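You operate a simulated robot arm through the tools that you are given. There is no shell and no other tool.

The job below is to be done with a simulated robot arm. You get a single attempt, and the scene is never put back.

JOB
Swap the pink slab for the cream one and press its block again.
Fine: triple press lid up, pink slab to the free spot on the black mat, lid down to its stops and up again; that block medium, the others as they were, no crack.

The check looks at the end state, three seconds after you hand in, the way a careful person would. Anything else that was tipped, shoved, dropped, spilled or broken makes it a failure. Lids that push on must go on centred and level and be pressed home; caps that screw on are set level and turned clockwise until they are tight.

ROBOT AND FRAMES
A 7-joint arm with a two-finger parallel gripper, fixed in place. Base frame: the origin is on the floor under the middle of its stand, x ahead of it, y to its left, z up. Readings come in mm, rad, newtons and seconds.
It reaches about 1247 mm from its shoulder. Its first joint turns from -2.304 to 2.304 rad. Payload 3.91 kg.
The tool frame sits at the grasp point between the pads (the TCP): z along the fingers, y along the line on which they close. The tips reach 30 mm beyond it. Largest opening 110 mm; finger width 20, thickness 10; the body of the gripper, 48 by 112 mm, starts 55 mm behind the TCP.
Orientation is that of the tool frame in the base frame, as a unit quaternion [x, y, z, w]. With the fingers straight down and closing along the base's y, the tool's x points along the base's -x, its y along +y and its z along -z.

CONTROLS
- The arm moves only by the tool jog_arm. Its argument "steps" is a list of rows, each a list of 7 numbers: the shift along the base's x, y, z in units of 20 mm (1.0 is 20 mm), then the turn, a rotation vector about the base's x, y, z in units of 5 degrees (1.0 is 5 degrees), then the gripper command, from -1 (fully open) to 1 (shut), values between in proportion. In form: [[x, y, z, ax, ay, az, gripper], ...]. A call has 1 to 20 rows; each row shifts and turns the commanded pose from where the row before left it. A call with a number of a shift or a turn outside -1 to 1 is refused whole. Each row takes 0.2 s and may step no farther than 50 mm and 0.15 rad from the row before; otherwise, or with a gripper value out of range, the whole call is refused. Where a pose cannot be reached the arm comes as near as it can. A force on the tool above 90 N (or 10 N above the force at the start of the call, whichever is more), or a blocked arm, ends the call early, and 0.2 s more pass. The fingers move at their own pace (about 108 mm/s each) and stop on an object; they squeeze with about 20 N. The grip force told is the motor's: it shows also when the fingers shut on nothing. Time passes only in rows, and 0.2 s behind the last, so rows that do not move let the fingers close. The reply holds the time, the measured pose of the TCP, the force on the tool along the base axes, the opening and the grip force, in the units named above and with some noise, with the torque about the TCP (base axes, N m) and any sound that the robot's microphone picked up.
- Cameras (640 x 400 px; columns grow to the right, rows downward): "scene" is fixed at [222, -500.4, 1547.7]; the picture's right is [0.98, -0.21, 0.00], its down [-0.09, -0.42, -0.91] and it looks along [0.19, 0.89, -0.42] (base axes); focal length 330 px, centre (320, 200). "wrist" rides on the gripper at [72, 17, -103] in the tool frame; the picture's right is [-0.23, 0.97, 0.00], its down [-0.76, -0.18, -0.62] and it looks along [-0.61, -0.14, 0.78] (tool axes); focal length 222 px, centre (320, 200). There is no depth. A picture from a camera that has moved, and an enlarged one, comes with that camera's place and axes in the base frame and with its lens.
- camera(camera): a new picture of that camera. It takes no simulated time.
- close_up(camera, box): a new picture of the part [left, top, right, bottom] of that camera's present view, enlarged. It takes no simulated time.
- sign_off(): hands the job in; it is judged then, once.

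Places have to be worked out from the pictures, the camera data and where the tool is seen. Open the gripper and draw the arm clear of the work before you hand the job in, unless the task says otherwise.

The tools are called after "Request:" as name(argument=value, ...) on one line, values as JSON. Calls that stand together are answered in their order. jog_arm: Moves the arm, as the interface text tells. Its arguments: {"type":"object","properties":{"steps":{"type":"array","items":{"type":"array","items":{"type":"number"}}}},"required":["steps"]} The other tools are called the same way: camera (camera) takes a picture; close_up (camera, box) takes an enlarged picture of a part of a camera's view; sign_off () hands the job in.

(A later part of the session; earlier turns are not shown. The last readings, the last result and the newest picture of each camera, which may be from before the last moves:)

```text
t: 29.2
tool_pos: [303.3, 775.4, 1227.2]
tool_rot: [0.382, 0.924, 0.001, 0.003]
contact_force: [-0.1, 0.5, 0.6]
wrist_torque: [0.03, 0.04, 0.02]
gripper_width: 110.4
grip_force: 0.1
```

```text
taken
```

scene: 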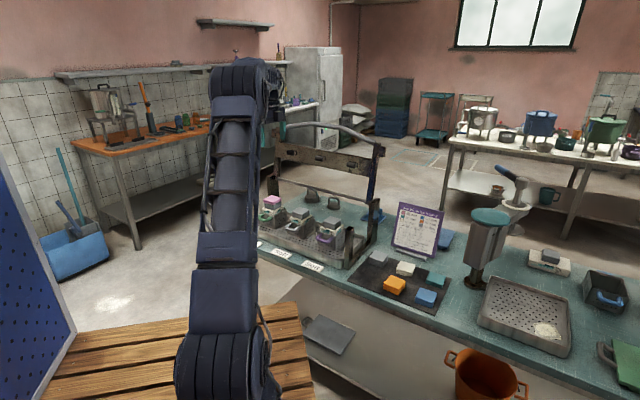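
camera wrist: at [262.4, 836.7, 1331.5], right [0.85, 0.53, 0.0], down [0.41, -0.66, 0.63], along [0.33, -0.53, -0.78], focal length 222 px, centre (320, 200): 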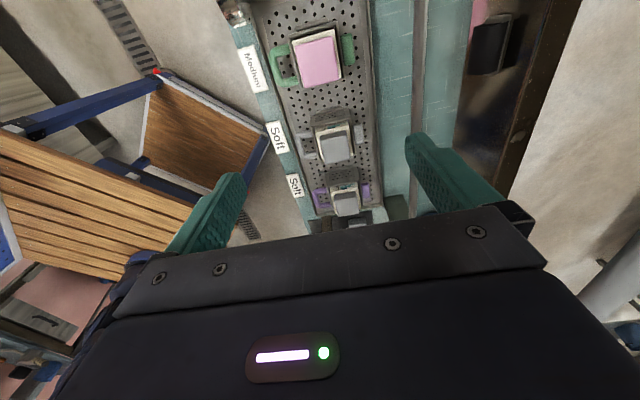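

Good view of the three moulds now. I'll zoom on the pink slab and check the gauge.

Request:
close_up(camera="wrist", box=[260, 10, 380, 110])

Request:
close_up(camera="scene", box=[245, 170, 355, 270])

Request:
close_up(camera="wrist", box=[290, 100, 400, 230])

```text
4.00 times, centred on (320, 60) of wrist
camera zoom: at [262.4, 836.7, 1331.5], right [0.85, 0.53, 0.0], down [0.41, -0.66, 0.63], along [0.33, -0.53, -0.78], focal length 888 px, centre (320, 760)
```

zoom: 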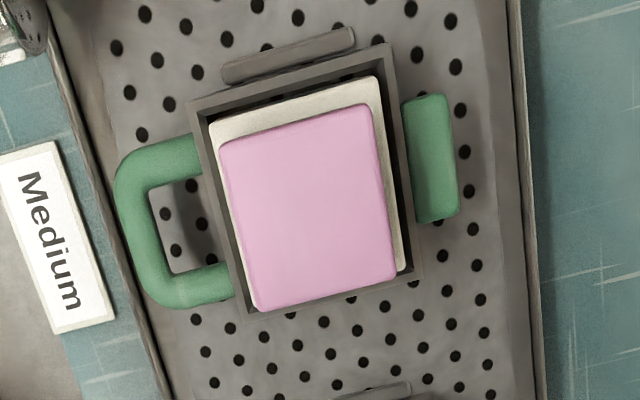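

```text
4.00 times, centred on (300, 220) of scene
camera zoom: at [222.0, -500.4, 1547.7], right [0.98, -0.21, 0.0], down [-0.09, -0.42, -0.91], along [0.19, 0.89, -0.42], focal length 1319 px, centre (400, 120)
```

zoom: 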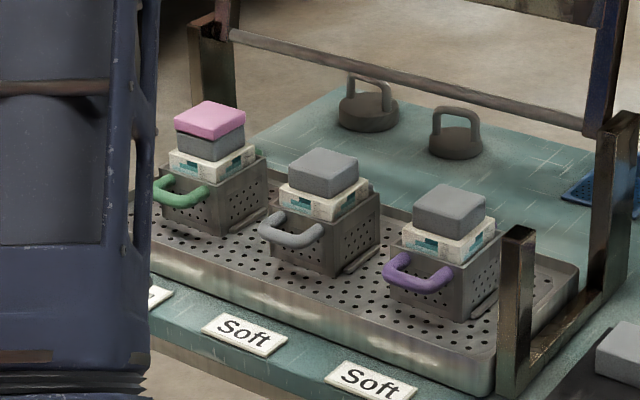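

```text
3.08 times, centred on (345, 165) of wrist
camera zoom: at [262.4, 836.7, 1331.5], right [0.85, 0.53, 0.0], down [0.41, -0.66, 0.63], along [0.33, -0.53, -0.78], focal length 684 px, centre (243, 308)
```

zoom: 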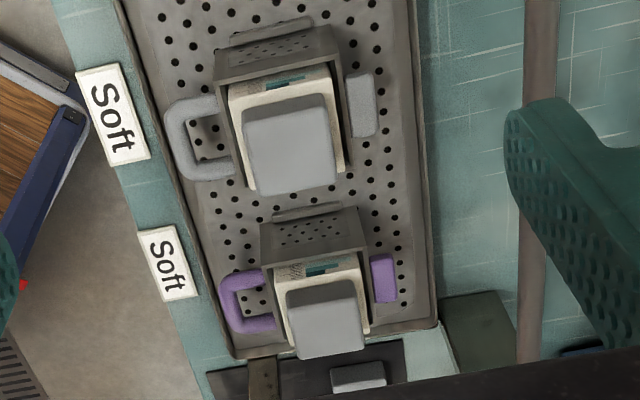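

The pink slab is about 56×56 mm, centred near (283, 797) with its top near z 949, on a grey follower of similar footprint. I'll zoom for its thickness and check the gauge if visible.

Request:
close_up(camera="scene", box=[258, 188, 298, 233])

Request:
close_up(camera="scene", box=[380, 250, 445, 310])

```text
8.89 times, centred on (278, 210) of scene
camera zoom: at [222.0, -500.4, 1547.7], right [0.98, -0.21, 0.0], down [-0.09, -0.42, -0.91], along [0.19, 0.89, -0.42], focal length 2931 px, centre (693, 107)
```

zoom: 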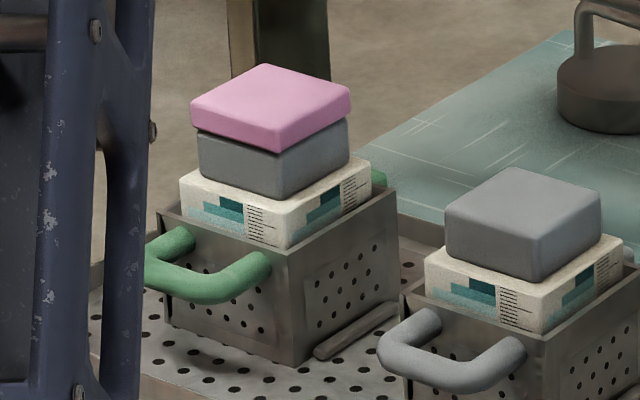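

```text
6.67 times, centred on (412, 280) of scene
camera zoom: at [222.0, -500.4, 1547.7], right [0.98, -0.21, 0.0], down [-0.09, -0.42, -0.91], along [0.19, 0.89, -0.42], focal length 2198 px, centre (-297, -333)
```

zoom: 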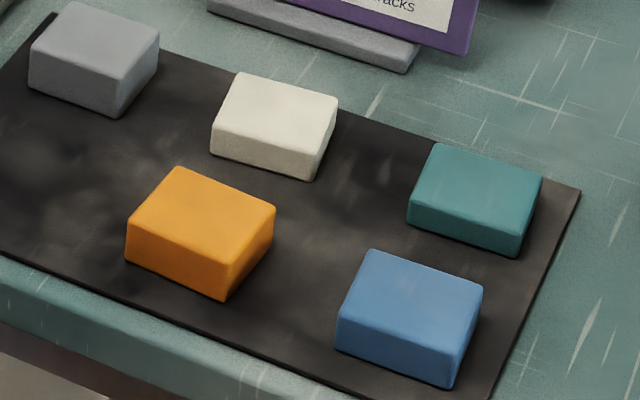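

The pictures give about 14 mm for the pink slab and 20 mm for the cream one; the grey follower is about 24 mm thick. I'll hover lower over the pink slab for exact alignment.

Request:
jog_arm(steps=[[-0.113, 0.12, -0.925, 0, 0, -0.02, -1], [-0.113, 0.12, -0.925, 0, 0, -0.02, -1], [-0.113, 0.12, -0.925, 0, 0, -0.02, -1], [-0.113, 0.12, -0.925, 0, 0, -0.02, -1], [-0.113, 0.12, -0.925, 0, 0, -0.02, -1], [-0.113, 0.12, -0.925, 0, 0, -0.02, -1], [-0.113, 0.12, -0.925, 0, 0, -0.02, -1], [-0.113, 0.12, -0.925, 0, 0, -0.02, -1], [-0.113, 0.12, -0.925, 0, 0, -0.02, -1]])

Request:
close_up(camera="wrist", box=[220, 20, 420, 240])

Request:
close_up(camera="scene", box=[248, 168, 308, 233])

```text
t: 31.2
tool_pos: [282.5, 797.1, 1063.4]
tool_rot: [0.39, 0.921, 0.001, 0.003]
contact_force: [0.0, 0.2, 0.5]
wrist_torque: [0.02, -0.05, 0.01]
gripper_width: 110.1
grip_force: 0.0
```

```text
1.82 times, centred on (320, 130) of wrist
camera zoom: at [243.1, 859.8, 1166.1], right [0.86, 0.52, 0.0], down [0.4, -0.67, 0.63], along [0.33, -0.53, -0.78], focal length 404 px, centre (320, 327)
```

zoom: 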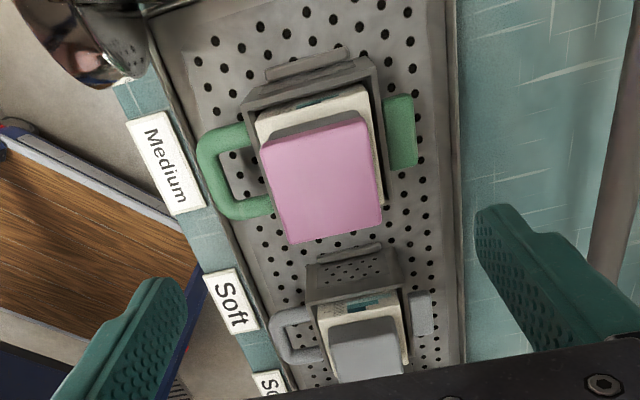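

```text
6.15 times, centred on (278, 200) of scene
camera zoom: at [222.0, -500.4, 1547.7], right [0.98, -0.21, 0.0], down [-0.09, -0.42, -0.91], along [0.19, 0.89, -0.42], focal length 2029 px, centre (578, 197)
```

zoom: 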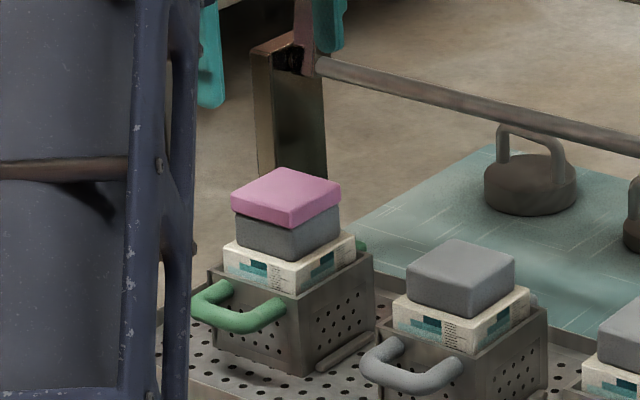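

The pink slab is within about 1.5 mm of the TCP line and well aligned, top at z ≈ 949. I'll nudge 1.4 mm and descend to just above it, then check from the scene camera.

Request:
jog_arm(steps=[[0.05, 0.05, -0.9, 0, 0, 0, -0.7], [0, 0, -0.9, 0, 0, 0, -0.7], [0, 0, -0.9, 0, 0, 0, -0.6], [0, 0, -0.9, 0, 0, 0, -0.6]])

Request:
close_up(camera="scene", box=[248, 168, 308, 233])

Request:
close_up(camera="wrist", box=[220, 40, 420, 240])

```text
t: 32.2
tool_pos: [283.6, 797.3, 990.6]
tool_rot: [0.389, 0.921, 0.0, 0.003]
contact_force: [-0.4, 0.6, -0.5]
wrist_torque: [0.02, 0.0, -0.01]
gripper_width: 88.0
grip_force: 0.1
```

```text
6.15 times, centred on (278, 200) of scene
camera zoom: at [222.0, -500.4, 1547.7], right [0.98, -0.21, 0.0], down [-0.09, -0.42, -0.91], along [0.19, 0.89, -0.42], focal length 2029 px, centre (578, 197)
```

zoom: 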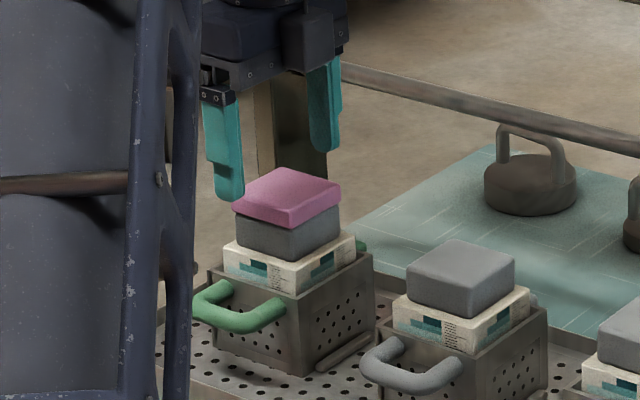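

```text
2.00 times, centred on (320, 140) of wrist
camera zoom: at [243.7, 860.4, 1094.0], right [0.86, 0.52, 0.0], down [0.4, -0.67, 0.62], along [0.32, -0.53, -0.78], focal length 444 px, centre (320, 320)
```

zoom: 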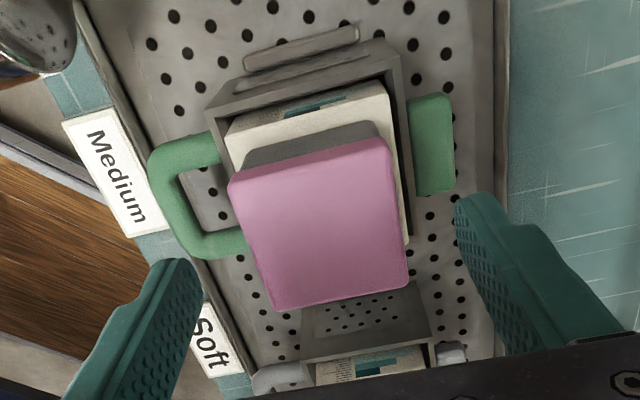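

Alignment is within 1 mm. I lower 20.5 mm so the tips sit about 10 mm down the slab's sides, then verify before closing.

Request:
jog_arm(steps=[[0.02, 0.02, -0.5, 0, 0, 0, -0.5], [0, 0, -0.52, 0, 0, 0, -0.4]])

Request:
close_up(camera="scene", box=[258, 183, 298, 223])

Request:
close_up(camera="wrist", box=[220, 60, 420, 240])

```text
t: 32.8
tool_pos: [283.5, 797.4, 969.7]
tool_rot: [0.389, 0.921, 0.001, 0.002]
contact_force: [-0.3, -1.7, -0.3]
wrist_torque: [-0.02, 0.0, 0.02]
gripper_width: 76.7
grip_force: 0.0
```

```text
10.00 times, centred on (278, 203) of scene
camera zoom: at [222.0, -500.4, 1547.7], right [0.98, -0.21, 0.0], down [-0.09, -0.42, -0.91], along [0.19, 0.89, -0.42], focal length 3297 px, centre (740, 170)
```

zoom: 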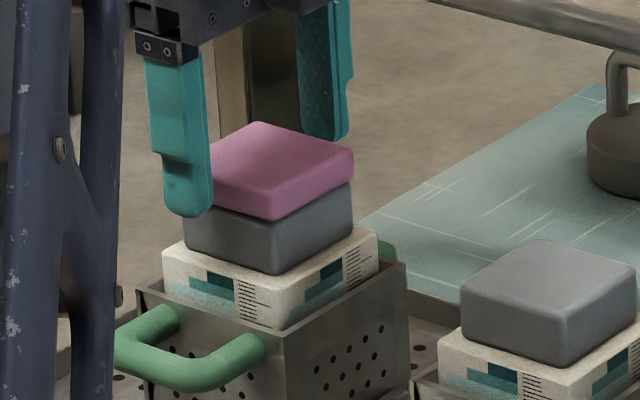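

```text
2.22 times, centred on (320, 150) of wrist
camera zoom: at [244.7, 860.4, 1073.4], right [0.86, 0.52, 0.0], down [0.4, -0.67, 0.63], along [0.33, -0.53, -0.78], focal length 494 px, centre (320, 311)
```

zoom: 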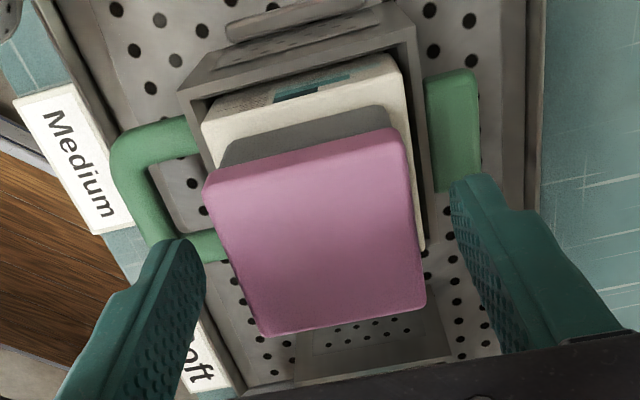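

The wrist geometry puts the slab about 4 mm further along +u than the TCP, and the tips may be level with the slab's lower edge. I'll take a tighter scene close-up before adjusting.

Request:
close_up(camera="scene", box=[262, 188, 284, 214])

```text
15.38 times, centred on (273, 201) of scene
camera zoom: at [222.0, -500.4, 1547.7], right [0.98, -0.21, 0.0], down [-0.09, -0.42, -0.91], along [0.19, 0.89, -0.42], focal length 5073 px, centre (1043, 185)
```

zoom: 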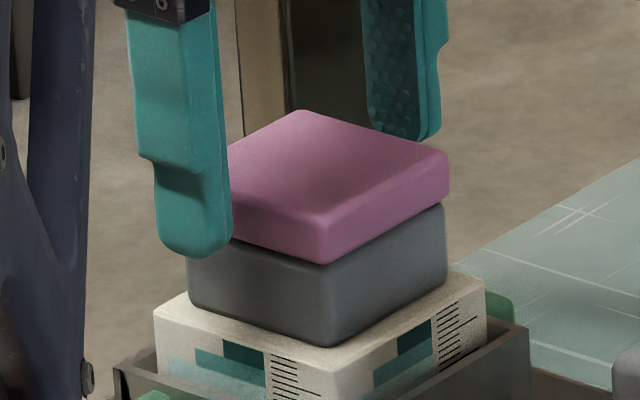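

The tips are about 2 mm above the slab's lower edge, which is good, but the fingers are off-centre along u by roughly 6 mm. I'll shift +u 6 mm and re-check.

Request:
jog_arm(steps=[[0.21, -0.214, 0.02, 0, 0, 0, -0.4], [0, 0, 0, 0, 0, 0, -0.3]])

Request:
close_up(camera="scene", box=[262, 188, 284, 214])

Request:
close_up(camera="wrist", box=[220, 60, 420, 240])

```text
t: 33.4
tool_pos: [288.7, 793.5, 970.8]
tool_rot: [0.389, 0.921, 0.0, 0.002]
contact_force: [0.5, -0.2, -0.2]
wrist_torque: [-0.03, 0.0, -0.02]
gripper_width: 71.7
grip_force: 0.0
```

```text
15.38 times, centred on (273, 201) of scene
camera zoom: at [222.0, -500.4, 1547.7], right [0.98, -0.21, 0.0], down [-0.09, -0.42, -0.91], along [0.19, 0.89, -0.42], focal length 5073 px, centre (1043, 185)
```

zoom: 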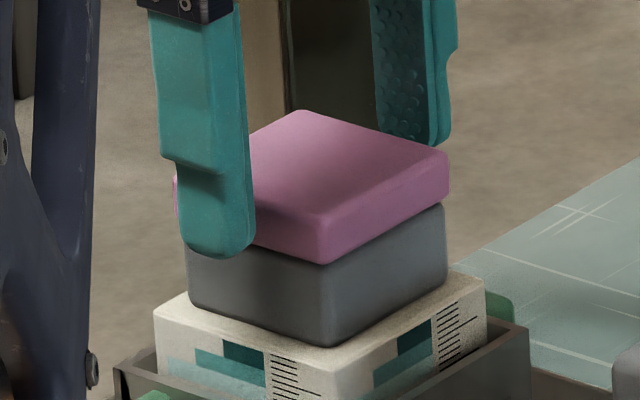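

```text
2.22 times, centred on (320, 150) of wrist
camera zoom: at [248.7, 855.8, 1073.9], right [0.86, 0.52, 0.0], down [0.4, -0.67, 0.63], along [0.33, -0.53, -0.78], focal length 494 px, centre (320, 311)
```

zoom: 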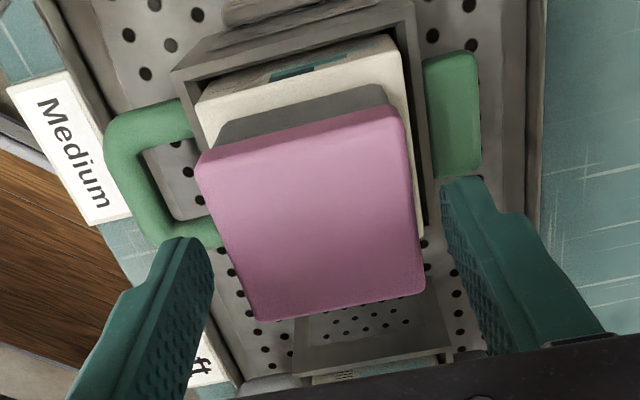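

Now the fingers are centred on the slab's faces and about 3 mm above its lower edge. I close on the pink slab.

Request:
jog_arm(steps=[[0, 0, 0, 0, 0, 0, -0.1], [0, 0, 0, 0, 0, 0, 0.1], [0, 0, 0, 0, 0, 0, 0.5], [0, 0, 0, 0, 0, 0, 1]])

Request:
close_up(camera="scene", box=[262, 188, 284, 214])

```text
t: 34.4
tool_pos: [287.8, 793.2, 970.8]
tool_rot: [0.389, 0.921, 0.0, 0.001]
contact_force: [0.9, -0.2, -0.6]
wrist_torque: [0.0, 0.0, 0.02]
gripper_width: 54.7
grip_force: 20.0
```

```text
15.38 times, centred on (273, 201) of scene
camera zoom: at [222.0, -500.4, 1547.7], right [0.98, -0.21, 0.0], down [-0.09, -0.42, -0.91], along [0.19, 0.89, -0.42], focal length 5073 px, centre (1043, 185)
```

zoom: 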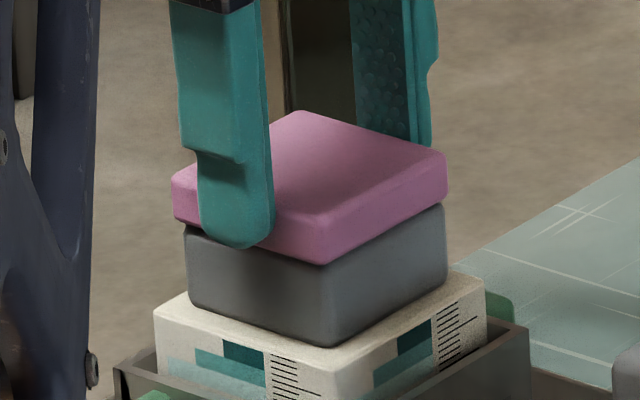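

The slab is held at 54.7 mm width and the follower is untouched. I lift it straight up.

Request:
jog_arm(steps=[[0, 0, 0.25, 0, 0, 0, 1], [0, 0, 0.5, 0, 0, 0, 1], [0, 0, 0.9, 0, 0, 0, 1], [0, 0, 0.9, 0, 0, 0, 1], [0, 0, 0.9, 0, 0, 0, 1], [0, 0, 0.9, 0, 0, 0, 1]])

Request:
close_up(camera="scene", box=[248, 148, 318, 233])

Request:
camera(camera="wrist")

```text
t: 35.8
tool_pos: [287.5, 792.7, 1056.8]
tool_rot: [0.389, 0.921, 0.0, 0.001]
contact_force: [-0.2, 0.5, -0.3]
wrist_torque: [-0.06, -0.03, 0.0]
gripper_width: 55.0
grip_force: 19.9
```

```text
4.71 times, centred on (283, 190) of scene
camera zoom: at [222.0, -500.4, 1547.7], right [0.98, -0.21, 0.0], down [-0.09, -0.42, -0.91], along [0.19, 0.89, -0.42], focal length 1552 px, centre (494, 245)
```

zoom: 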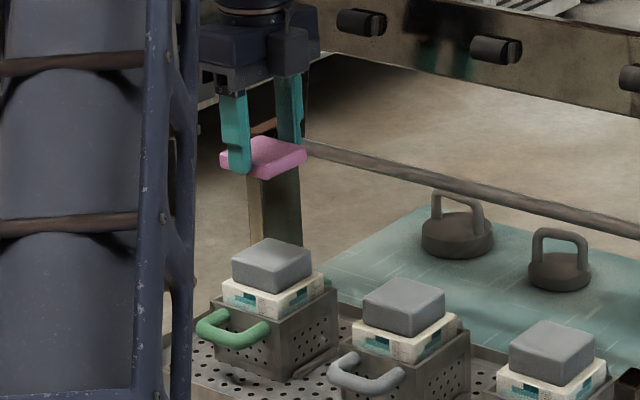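

```text
taken
camera wrist: at [248.0, 856.0, 1160.1], right [0.86, 0.52, 0.0], down [0.4, -0.67, 0.63], along [0.33, -0.53, -0.78], focal length 222 px, centre (320, 200)
```

wrist: 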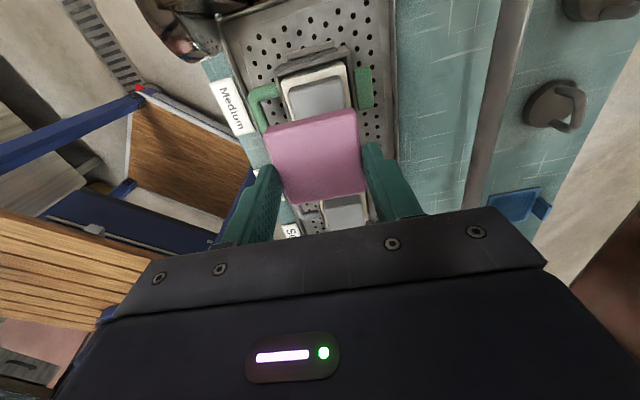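

The pink slab is up and the follower stayed. I carry it along the bench toward the free spot on the mat.

Request:
jog_arm(steps=[[0.3, -0.4, 0.2, 0, 0, 0, 1], [0.66, -0.92, 0.2, 0, 0, 0, 1], [0.66, -0.92, 0.2, 0, 0, 0, 1], [0.66, -0.92, 0, 0, 0, 0, 1], [0.66, -0.92, 0, 0, 0, 0, 1], [0.66, -0.92, 0, 0, 0, 0, 1], [0.66, -0.92, 0, 0, 0, 0, 1], [0.66, -0.92, 0, 0, 0, 0, 1], [0.66, -0.92, 0, 0, 0, 0, 1], [0.66, -0.92, 0, 0, 0, 0, 1], [0.66, -0.92, 0, 0, 0, 0, 1], [0.66, -0.92, 0, 0, 0, 0, 1], [0.66, -0.92, 0, 0, 0, 0, 1], [0.66, -0.92, 0, 0, 0, 0, 1], [0.66, -0.92, 0, 0, 0, 0, 1], [0.66, -0.92, 0, 0, 0, 0, 1], [0.66, -0.92, 0, 0, 0, 0, 1], [0.66, -0.92, 0, 0, 0, 0, 1], [0.66, -0.92, 0, 0, 0, 0, 1], [0.4, -0.6, 0, 0, 0, 0, 1]])

Request:
camera(camera="wrist")

Request:
camera(camera="scene")

```text
t: 40.0
tool_pos: [539.3, 442.0, 1070.0]
tool_rot: [0.388, 0.921, 0.001, 0.003]
contact_force: [-0.3, 0.7, -0.8]
wrist_torque: [-0.04, 0.0, 0.01]
gripper_width: 54.8
grip_force: 19.1
```

```text
taken
camera wrist: at [499.8, 504.7, 1173.4], right [0.86, 0.52, 0.0], down [0.4, -0.67, 0.63], along [0.33, -0.53, -0.78], focal length 222 px, centre (320, 200)
```

wrist: 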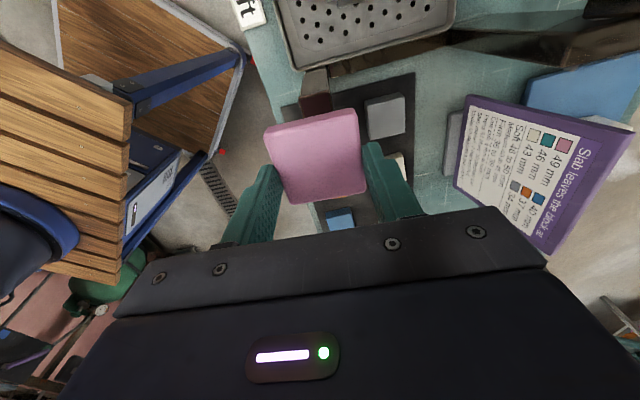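

```text
taken
```

scene: 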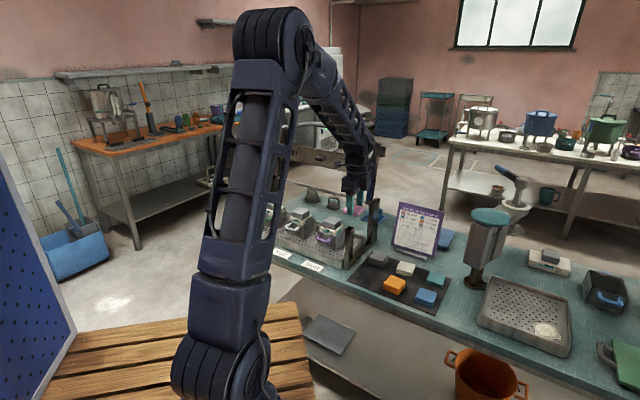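

I'm near the mat, with the pink slab held. I'll zoom in to locate the free spot relative to the grey and orange slabs and the mat edges.

Request:
close_up(camera="wrist", box=[240, 50, 460, 240])

Request:
close_up(camera="scene", box=[335, 240, 465, 330])

```text
2.11 times, centred on (350, 145) of wrist
camera zoom: at [499.8, 504.7, 1173.4], right [0.86, 0.52, 0.0], down [0.4, -0.67, 0.63], along [0.33, -0.53, -0.78], focal length 468 px, centre (257, 316)
```

zoom: 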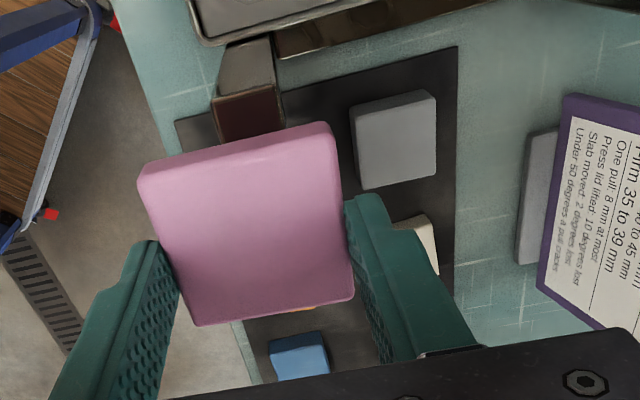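

```text
4.44 times, centred on (400, 285) of scene
camera zoom: at [222.0, -500.4, 1547.7], right [0.98, -0.21, 0.0], down [-0.09, -0.42, -0.91], along [0.19, 0.89, -0.42], focal length 1466 px, centre (-36, -178)
```

zoom: 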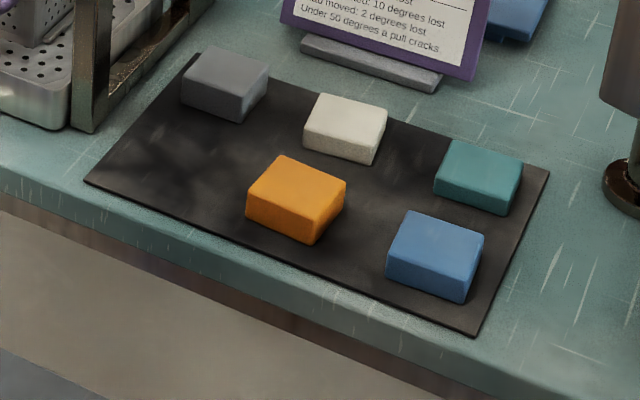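

The free spot works out at about (570, 383), but in this orientation the wrist camera would come down right over the press's front post. I'll turn the hand 180° so the camera is on the clear side, moving over the spot meanwhile.

Request:
jog_arm(steps=[[0, 0, 0, 0, 0, 1, 1], [0, 0, 0, 0, 0, 1, 1], [0, 0, 0, 0, 0, 1, 1], [0, 0, 0, 0, 0, 1, 1], [0, 0, 0, 0, 0, 1, 1], [0, 0, 0, 0, 0, 1, 1], [0, 0, 0, 0, 0, 1, 1], [0, 0, 0, 0, 0, 1, 1], [0, 0, 0, 0, 0, 1, 1], [0.1, -0.2, 0, 0, 0, 1, 1], [0.1, -0.2, 0, 0, 0, 1, 1], [0.1, -0.2, 0, 0, 0, 1, 1], [0.1, -0.2, 0, 0, 0, 1, 1], [0.1, -0.2, 0, 0, 0, 1, 1], [0.1, -0.2, 0, 0, 0, 1, 1], [0.1, -0.2, 0, 0, 0, 1, 1], [0.1, -0.2, 0, 0, 0, 1, 1], [0.1, -0.2, 0, 0, 0, 1, 1]])

Request:
camera(camera="wrist")

```text
t: 43.8
tool_pos: [557.8, 406.5, 1069.3]
tool_rot: [-0.376, 0.927, 0.001, 0.002]
contact_force: [0.2, 0.1, 0.0]
wrist_torque: [-0.01, -0.04, -0.01]
gripper_width: 54.9
grip_force: 19.9
```

```text
taken
camera wrist: at [493.0, 366.0, 1172.8], right [-0.52, 0.86, 0.0], down [0.67, 0.4, 0.63], along [0.53, 0.33, -0.78], focal length 222 px, centre (320, 200)
```

wrist: 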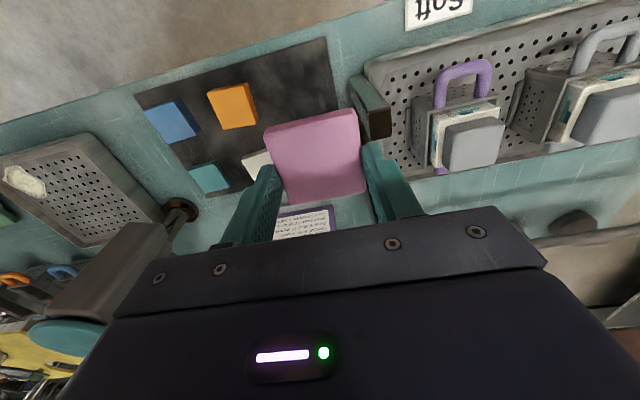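

Half-way round, everything is clear. I complete the turn while moving over the free spot.

Request:
jog_arm(steps=[[0.034, -0.065, 0, 0, 0, 1, 1], [0.034, -0.065, 0, 0, 0, 1, 1], [0.034, -0.065, 0, 0, 0, 1, 1], [0.034, -0.065, 0, 0, 0, 1, 1], [0.034, -0.065, 0, 0, 0, 1, 1], [0.034, -0.065, 0, 0, 0, 1, 1], [0.034, -0.065, 0, 0, 0, 1, 1], [0.034, -0.065, 0, 0, 0, 1, 1], [0.034, -0.065, 0, 0, 0, 1, 1], [0.034, -0.065, 0, 0, 0, 1, 1], [0.034, -0.065, 0, 0, 0, 1, 1], [0.034, -0.065, 0, 0, 0, 1, 1], [0.034, -0.065, 0, 0, 0, 1, 1], [0.034, -0.065, 0, 0, 0, 1, 1], [0.034, -0.065, 0, 0, 0, 1, 1], [0.034, -0.065, 0, 0, 0, 1, 1], [0.034, -0.065, 0, 0, 0, 1, 1], [0.034, -0.065, 0, 0, 0, 1, 1]])

Request:
camera(camera="wrist")

Request:
camera(camera="scene")

```text
t: 47.6
tool_pos: [569.5, 383.0, 1069.6]
tool_rot: [0.922, -0.388, -0.002, 0.001]
contact_force: [0.3, 0.9, 0.5]
wrist_torque: [0.03, -0.04, 0.0]
gripper_width: 54.9
grip_force: 20.1
```

```text
taken
camera wrist: at [608.1, 318.2, 1172.7], right [-0.86, -0.52, 0.0], down [-0.4, 0.67, 0.63], along [-0.33, 0.53, -0.78], focal length 222 px, centre (320, 200)
```

wrist: 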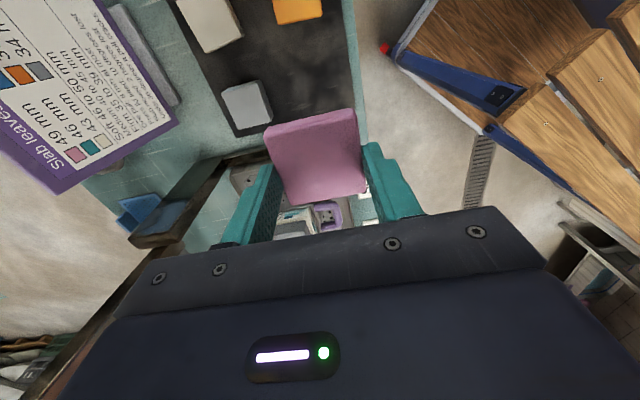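

```text
taken
```

scene: 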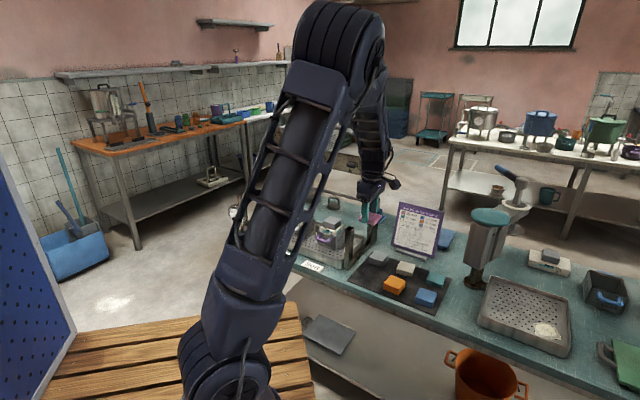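

The gauge is now visible to the scene camera. I'll read it and zoom the wrist view on the free spot.

Request:
close_up(camera="scene", box=[222, 200, 248, 224])

Request:
close_up(camera="wrist", box=[160, 0, 400, 230])

```text
16.00 times, centred on (235, 212) of scene
camera zoom: at [222.0, -500.4, 1547.7], right [0.98, -0.21, 0.0], down [-0.09, -0.42, -0.91], along [0.19, 0.89, -0.42], focal length 5276 px, centre (1680, 8)
```

zoom: 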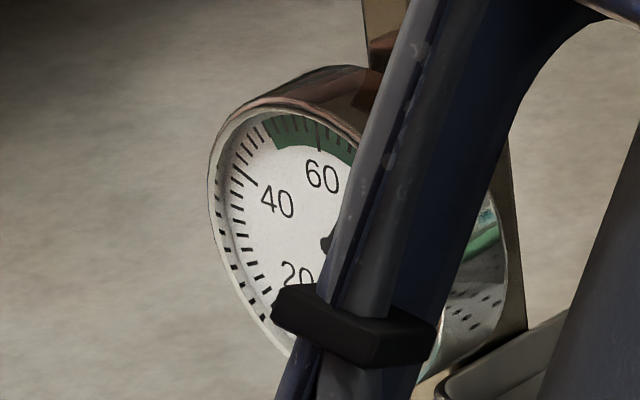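

```text
1.74 times, centred on (280, 115) of wrist
camera zoom: at [608.1, 318.2, 1172.7], right [-0.86, -0.52, 0.0], down [-0.4, 0.67, 0.63], along [-0.33, 0.53, -0.78], focal length 386 px, centre (390, 348)
```

zoom: 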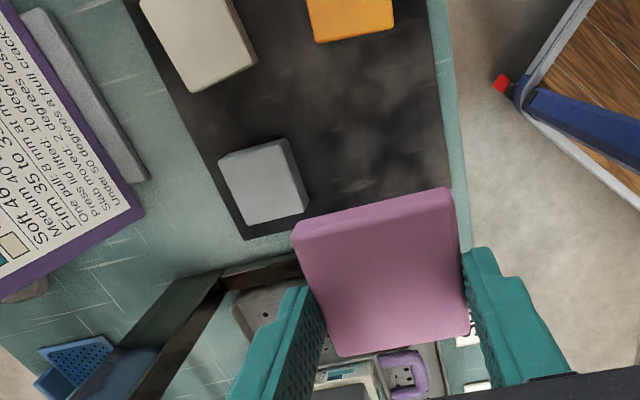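

The needle is hidden behind the link, so it's above about 65 °C; the spot and mat edges agree with my estimate. I lower the slab toward the mat.

Request:
jog_arm(steps=[[0, 0, -0.95, 0, 0, 0, 1], [0, 0, -0.95, 0, 0, 0, 1], [0, 0, -0.95, 0, 0, 0, 1], [0, 0, -0.95, 0, 0, 0, 1], [0, 0, -0.95, 0, 0, 0, 1], [0, 0, -0.95, 0, 0, 0, 1], [0, 0, -0.95, 0, 0, 0, 1], [0, 0, -0.95, 0, 0, 0, 1], [0, 0, -0.95, 0, 0, 0, 1], [0, 0, -0.95, 0, 0, 0, 1], [0.03, 0.03, -0.6, 0, 0, 0, 1]])

Request:
close_up(camera="scene", box=[320, 190, 460, 320])

Request:
camera(camera="wrist")

```text
t: 50.0
tool_pos: [569.6, 382.9, 867.8]
tool_rot: [0.921, -0.389, -0.002, 0.0]
contact_force: [-0.6, -0.6, 0.3]
wrist_torque: [0.01, 0.03, 0.05]
gripper_width: 54.9
grip_force: 20.0
```

```text
3.08 times, centred on (390, 255) of scene
camera zoom: at [222.0, -500.4, 1547.7], right [0.98, -0.21, 0.0], down [-0.09, -0.42, -0.91], along [0.19, 0.89, -0.42], focal length 1015 px, centre (105, 31)
```

zoom: 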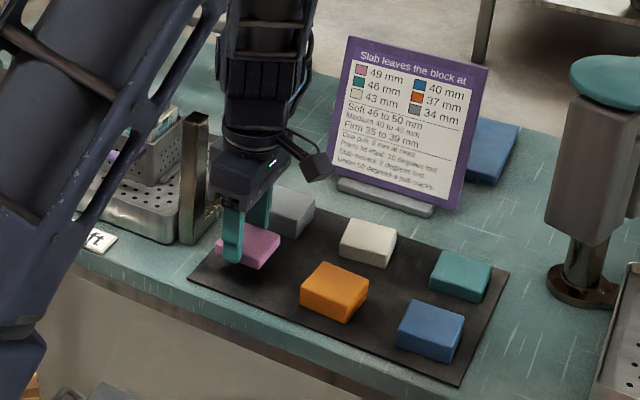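

```text
taken
camera wrist: at [608.3, 317.9, 970.7], right [-0.86, -0.52, 0.0], down [-0.4, 0.67, 0.63], along [-0.32, 0.53, -0.78], focal length 222 px, centre (320, 200)
```

wrist: 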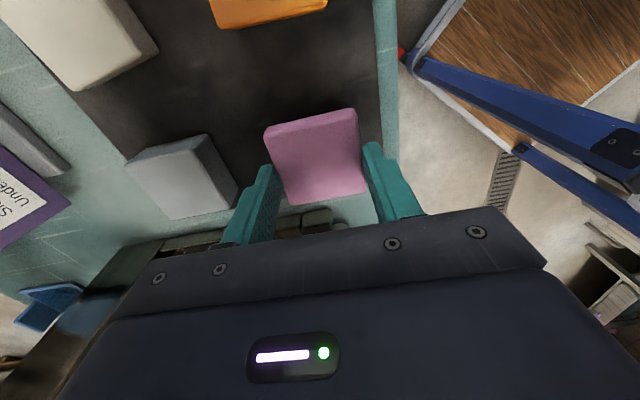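

The slab is above the free spot (the camera box is clear of the post). I lower further, then creep to contact.

Request:
jog_arm(steps=[[0, 0, -0.6, 0, 0, 0, 1], [0, 0, -0.6, 0, 0, 0, 1], [0, 0, 0, 0, 0, 0, 1]])

Request:
close_up(camera="scene", box=[350, 240, 400, 285])

```text
t: 50.8
tool_pos: [570.2, 381.8, 844.7]
tool_rot: [0.921, -0.389, -0.003, 0.001]
contact_force: [-1.3, -1.0, 0.1]
wrist_torque: [-0.01, 0.0, -0.02]
gripper_width: 55.0
grip_force: 20.1
```

```text
8.89 times, centred on (375, 262) of scene
camera zoom: at [222.0, -500.4, 1547.7], right [0.98, -0.21, 0.0], down [-0.09, -0.42, -0.91], along [0.19, 0.89, -0.42], focal length 2931 px, centre (-169, -356)
```

zoom: 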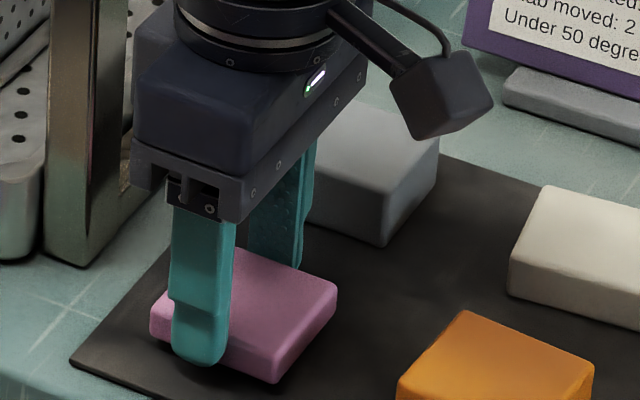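

A few millimetres of air remain under it. I creep down 2 mm per row and watch the force.

Request:
jog_arm(steps=[[0, 0, -0.1, 0, 0, 0, 1], [0, 0, -0.1, 0, 0, 0, 1], [0, 0, -0.1, 0, 0, 0, 1], [0, 0, -0.1, 0, 0, 0, 1]])

```text
t: 51.8
tool_pos: [570.8, 383.5, 836.1]
tool_rot: [0.921, -0.389, -0.002, -0.001]
contact_force: [-1.3, -1.2, 15.1]
wrist_torque: [-0.04, 0.05, 0.02]
gripper_width: 54.9
grip_force: 19.9
```

Contact at TCP z ≈ 836, so the mat surface is about z 803. I ease off slightly, open, and check before lifting.

Request:
jog_arm(steps=[[0, 0, 0.04, 0, 0, 0, 1], [0, 0, 0, 0, 0, 0, -0.2], [0, 0, 0, 0, 0, 0, -0.4]])

Request:
close_up(camera="scene", box=[350, 240, 400, 285])

```text
t: 52.6
tool_pos: [570.3, 383.5, 836.8]
tool_rot: [0.921, -0.39, -0.002, 0.001]
contact_force: [-0.6, -0.7, -0.3]
wrist_torque: [-0.02, -0.05, -0.01]
gripper_width: 77.1
grip_force: 0.0
```

```text
8.89 times, centred on (375, 262) of scene
camera zoom: at [222.0, -500.4, 1547.7], right [0.98, -0.21, 0.0], down [-0.09, -0.42, -0.91], along [0.19, 0.89, -0.42], focal length 2931 px, centre (-169, -356)
```

zoom: 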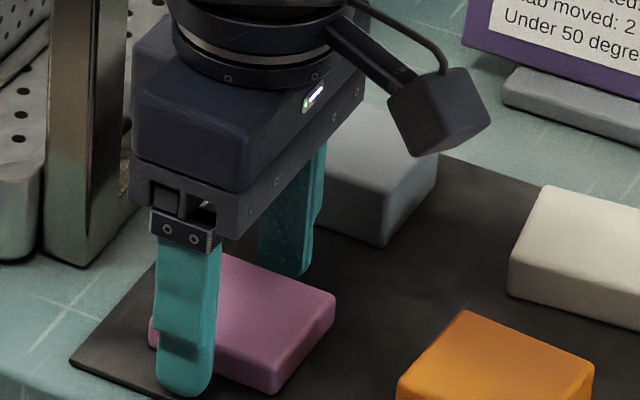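

The pink slab lies flat on the free spot. I rise straight up and move over the cream slab.

Request:
jog_arm(steps=[[0, 0, 0.5, 0, 0, 0, -0.4], [0, 0, 0.9, 0, 0, 0, -0.5], [0, 0, 0.9, 0, 0, 0, -0.6], [0, 0, 0.9, 0, 0, 0, -0.7], [0, 0, 0.9, 0, 0, 0, -0.7], [0, 0, 0.9, 0, 0, 0, -0.7], [0, 0, 0.9, 0, 0, 0, -0.7], [0.9, 0, 0.4, 0, 0, 0, -0.7], [0.9, 0, 0, 0, 0, 0, -0.7], [0.9, 0, 0, 0, 0, 0, -0.7], [0.9, 0, 0, 0, 0, 0, -0.7], [0.9, 0, 0, 0, 0, 0, -0.7], [0.9, 0, 0, 0, 0, 0, -0.7], [0.9, 0.1, 0, 0, 0, 0, -0.7], [0.9, 0.1, 0, 0, 0, 0, -0.7]])

Request:
camera(camera="wrist")

Request:
close_up(camera="scene", box=[320, 190, 460, 320])

```text
t: 55.8
tool_pos: [715.7, 386.5, 962.2]
tool_rot: [0.921, -0.389, -0.002, 0.0]
contact_force: [-0.9, -0.2, -0.1]
wrist_torque: [0.0, -0.02, -0.03]
gripper_width: 93.2
grip_force: 0.0
```

```text
taken
camera wrist: at [753.1, 321.6, 1066.1], right [-0.86, -0.52, 0.0], down [-0.4, 0.67, 0.63], along [-0.33, 0.53, -0.78], focal length 222 px, centre (320, 200)
```

wrist: 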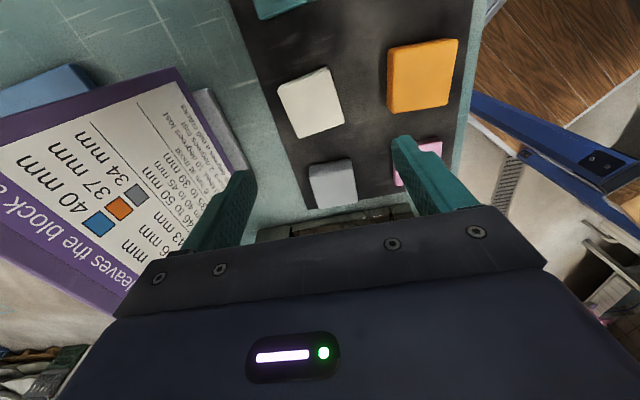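

```text
3.08 times, centred on (390, 255) of scene
camera zoom: at [222.0, -500.4, 1547.7], right [0.98, -0.21, 0.0], down [-0.09, -0.42, -0.91], along [0.19, 0.89, -0.42], focal length 1015 px, centre (105, 31)
```

zoom: 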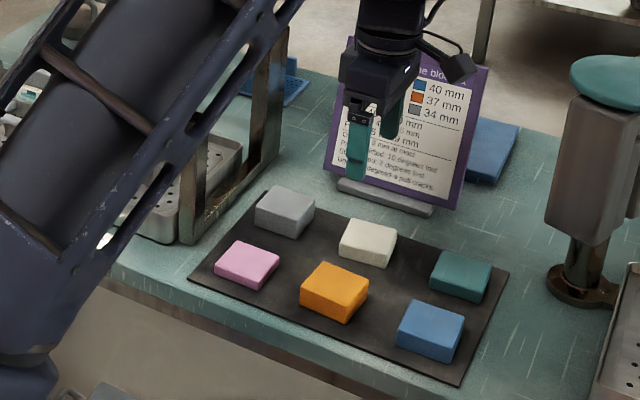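

Pink sits well on the mat. I'll zoom on the cream slab to align.

Request:
close_up(camera="wrist", box=[240, 40, 400, 180])

```text
2.86 times, centred on (320, 110) of wrist
camera zoom: at [753.1, 321.6, 1066.1], right [-0.86, -0.52, 0.0], down [-0.4, 0.67, 0.63], along [-0.33, 0.53, -0.78], focal length 635 px, centre (320, 457)
```

zoom: 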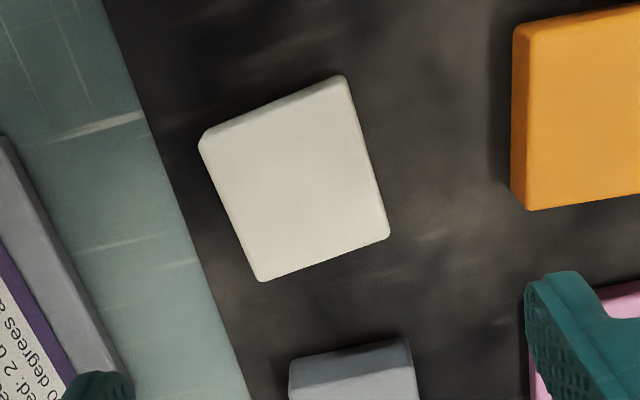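

The cream slab is turned about +7° from the mat's axes, with its centre near (723, 385). I'll align the hand over it and turn to match.

Request:
jog_arm(steps=[[0.18, -0.03, -0.3, 0, 0, 0.68, -0.7], [0.175, -0.03, -0.3, 0, 0, 0.68, -0.7], [0, 0, -0.9, 0, 0, 0, -0.7], [0, 0, 0, 0, 0, 0, -0.7]])

Request:
close_up(camera="wrist", box=[220, 40, 420, 230])

Request:
close_up(camera="scene", box=[360, 210, 450, 300])

```text
t: 56.8
tool_pos: [720.5, 387.1, 932.8]
tool_rot: [0.943, -0.333, -0.002, 0.0]
contact_force: [0.3, 0.1, 0.2]
wrist_torque: [-0.01, -0.05, -0.04]
gripper_width: 93.5
grip_force: 0.1
```

```text
2.11 times, centred on (320, 135) of wrist
camera zoom: at [766.4, 326.9, 1035.6], right [-0.79, -0.61, 0.0], down [-0.48, 0.62, 0.63], along [-0.39, 0.49, -0.78], focal length 468 px, centre (320, 337)
```

zoom: 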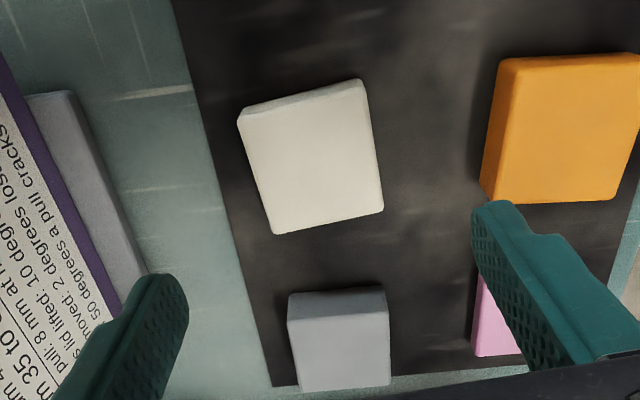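

```text
4.44 times, centred on (405, 255) of scene
camera zoom: at [222.0, -500.4, 1547.7], right [0.98, -0.21, 0.0], down [-0.09, -0.42, -0.91], along [0.19, 0.89, -0.42], focal length 1466 px, centre (-58, -44)
```

zoom: 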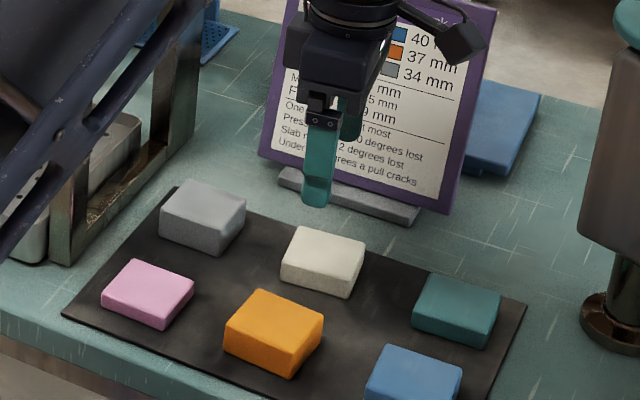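

Rotation now matches and the offset is about 2 mm. I correct it and descend to just above the cream slab.

Request:
jog_arm(steps=[[0.06, 0.075, -0.6, 0, 0, 0, -0.5], [0, 0, -0.9, 0, 0, 0, -0.5], [0, 0, -0.9, 0, 0, 0, -0.4], [0, 0, -0.9, 0, 0, 0, -0.4], [0, 0, 0, 0, 0, 0, -0.4]])

Request:
close_up(camera="wrist", box=[220, 60, 420, 240])

Request:
close_up(camera="scene", box=[380, 235, 430, 280])

```text
t: 58.0
tool_pos: [722.2, 387.3, 867.9]
tool_rot: [0.943, -0.334, -0.002, 0.001]
contact_force: [-0.7, -0.3, 0.3]
wrist_torque: [0.04, 0.04, 0.03]
gripper_width: 77.1
grip_force: 0.1
```

```text
2.22 times, centred on (320, 150) of wrist
camera zoom: at [768.2, 328.2, 970.8], right [-0.79, -0.61, 0.0], down [-0.48, 0.62, 0.63], along [-0.39, 0.49, -0.78], focal length 494 px, centre (320, 311)
```

zoom: 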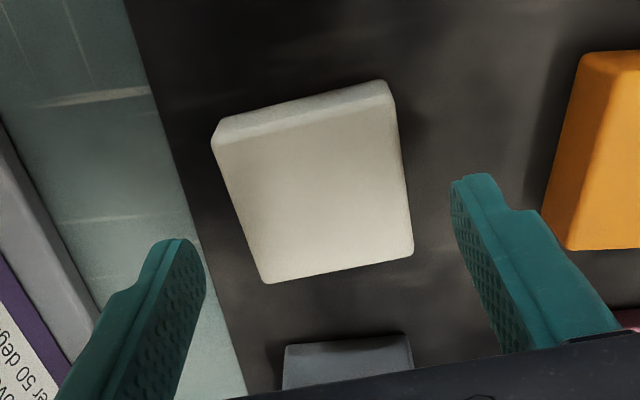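

```text
8.89 times, centred on (405, 258) of scene
camera zoom: at [222.0, -500.4, 1547.7], right [0.98, -0.21, 0.0], down [-0.09, -0.42, -0.91], along [0.19, 0.89, -0.42], focal length 2931 px, centre (-436, -311)
```

zoom: 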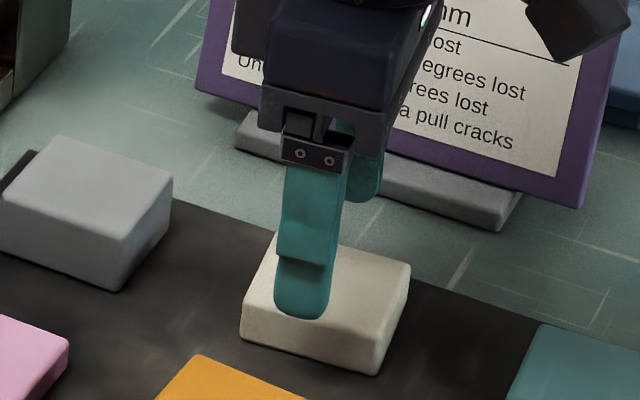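

Centred to about 1 mm. I descend so the tips are about 6 mm above the mat and then close.

Request:
jog_arm(steps=[[-0.025, -0.03, -0.7, 0, 0, 0, -0.4], [0, 0, -0.7, 0, 0, 0, -0.4], [0, 0, 0, 0, 0, 0, -0.3]])

Request:
close_up(camera="scene", box=[380, 235, 430, 280])

```text
t: 58.8
tool_pos: [723.2, 387.3, 839.6]
tool_rot: [0.942, -0.334, -0.002, 0.0]
contact_force: [0.6, -0.3, 0.6]
wrist_torque: [0.0, -0.01, 0.02]
gripper_width: 71.5
grip_force: 0.0
```

```text
8.89 times, centred on (405, 258) of scene
camera zoom: at [222.0, -500.4, 1547.7], right [0.98, -0.21, 0.0], down [-0.09, -0.42, -0.91], along [0.19, 0.89, -0.42], focal length 2931 px, centre (-436, -311)
```

zoom: 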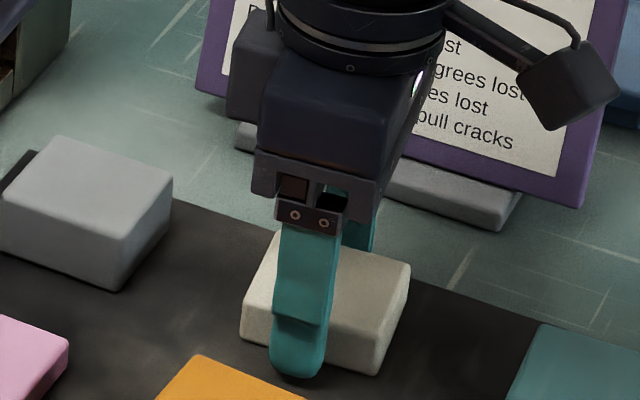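

Fingers straddle the slab properly. I close on it.

Request:
jog_arm(steps=[[0, 0, 0, 0, 0, 0, -0.1], [0, 0, 0, 0, 0, 0, 0.1], [0, 0, 0, 0, 0, 0, 0.5], [0, 0, 0, 0, 0, 0, 1]])

Request:
close_up(camera="scene", box=[380, 235, 430, 280])

Request:
close_up(camera="wrist", box=[220, 60, 420, 240])

```text
t: 59.8
tool_pos: [720.9, 387.2, 838.4]
tool_rot: [0.943, -0.334, -0.002, 0.001]
contact_force: [0.5, -0.8, 0.8]
wrist_torque: [-0.03, 0.02, 0.04]
gripper_width: 54.7
grip_force: 19.9
```

```text
8.89 times, centred on (405, 258) of scene
camera zoom: at [222.0, -500.4, 1547.7], right [0.98, -0.21, 0.0], down [-0.09, -0.42, -0.91], along [0.19, 0.89, -0.42], focal length 2931 px, centre (-436, -311)
```

zoom: 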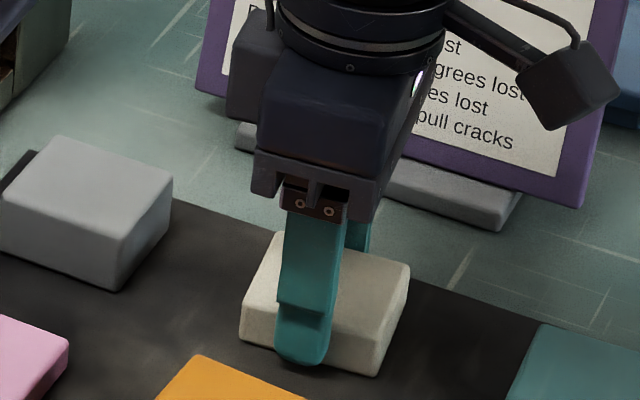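

```text
2.22 times, centred on (320, 150) of wrist
camera zoom: at [767.8, 326.6, 942.2], right [-0.79, -0.61, 0.0], down [-0.48, 0.62, 0.63], along [-0.39, 0.49, -0.78], focal length 494 px, centre (320, 311)
```

zoom: 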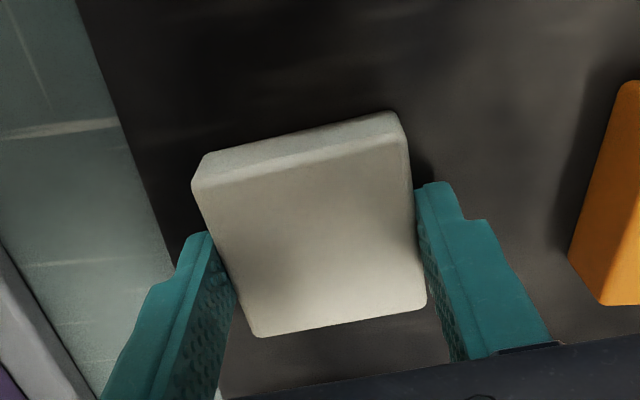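

The cream slab is held at 54.7 mm. I lift it straight up, easing toward the front side to stay clear of the poster and raised lid, and turn back the 7°.

Request:
jog_arm(steps=[[0, 0, 0.25, 0, 0, 0, 1], [0, 0, 0.6, 0, 0, 0, 1], [0, 0, 0.95, 0, 0, 0, 1], [0, 0, 0.95, 0, 0, 0, 1], [0, 0, 0.95, 0, 0, 0, 1], [0, 0, 0.95, 0, 0, 0, 1], [0, 0, 0.95, 0, 0, 0, 1], [-0.3, -0.29, 0.95, 0, 0, 0, 1], [-0.3, -0.29, 0.95, 0, 0, 0, 1], [-0.3, -0.29, 0.95, 0, 0, 0, 1], [-0.3, -0.29, 0.95, 0, 0, 0, 1], [-0.3, -0.29, 0.95, 0, 0, -0.68, 1], [-0.3, -0.29, 0.95, 0, 0, -0.68, 1]])

Request:
camera(camera="wrist")

Request:
camera(camera="scene")

```text
t: 62.6
tool_pos: [687.2, 350.9, 1062.6]
tool_rot: [0.921, -0.389, -0.002, 0.0]
contact_force: [0.0, -0.1, -0.4]
wrist_torque: [0.02, 0.0, 0.03]
gripper_width: 54.8
grip_force: 19.6
```

```text
taken
camera wrist: at [725.4, 286.1, 1166.6], right [-0.86, -0.52, 0.0], down [-0.4, 0.67, 0.63], along [-0.33, 0.53, -0.78], focal length 222 px, centre (320, 200)
```

wrist: 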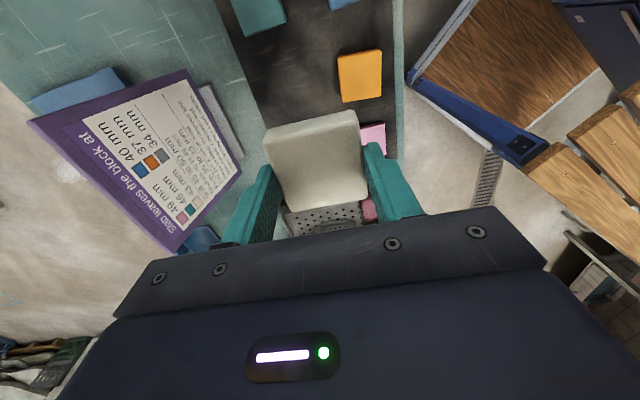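

```text
taken
```

scene: 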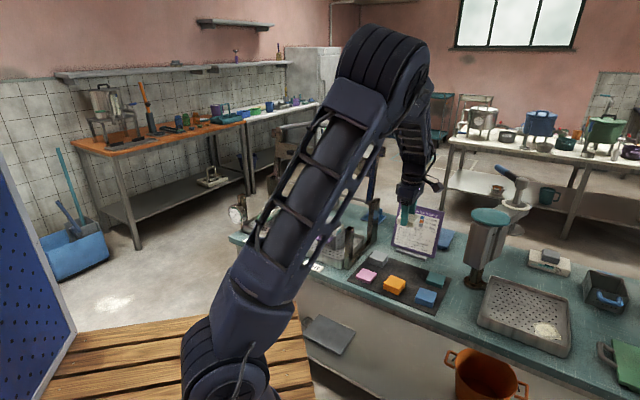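

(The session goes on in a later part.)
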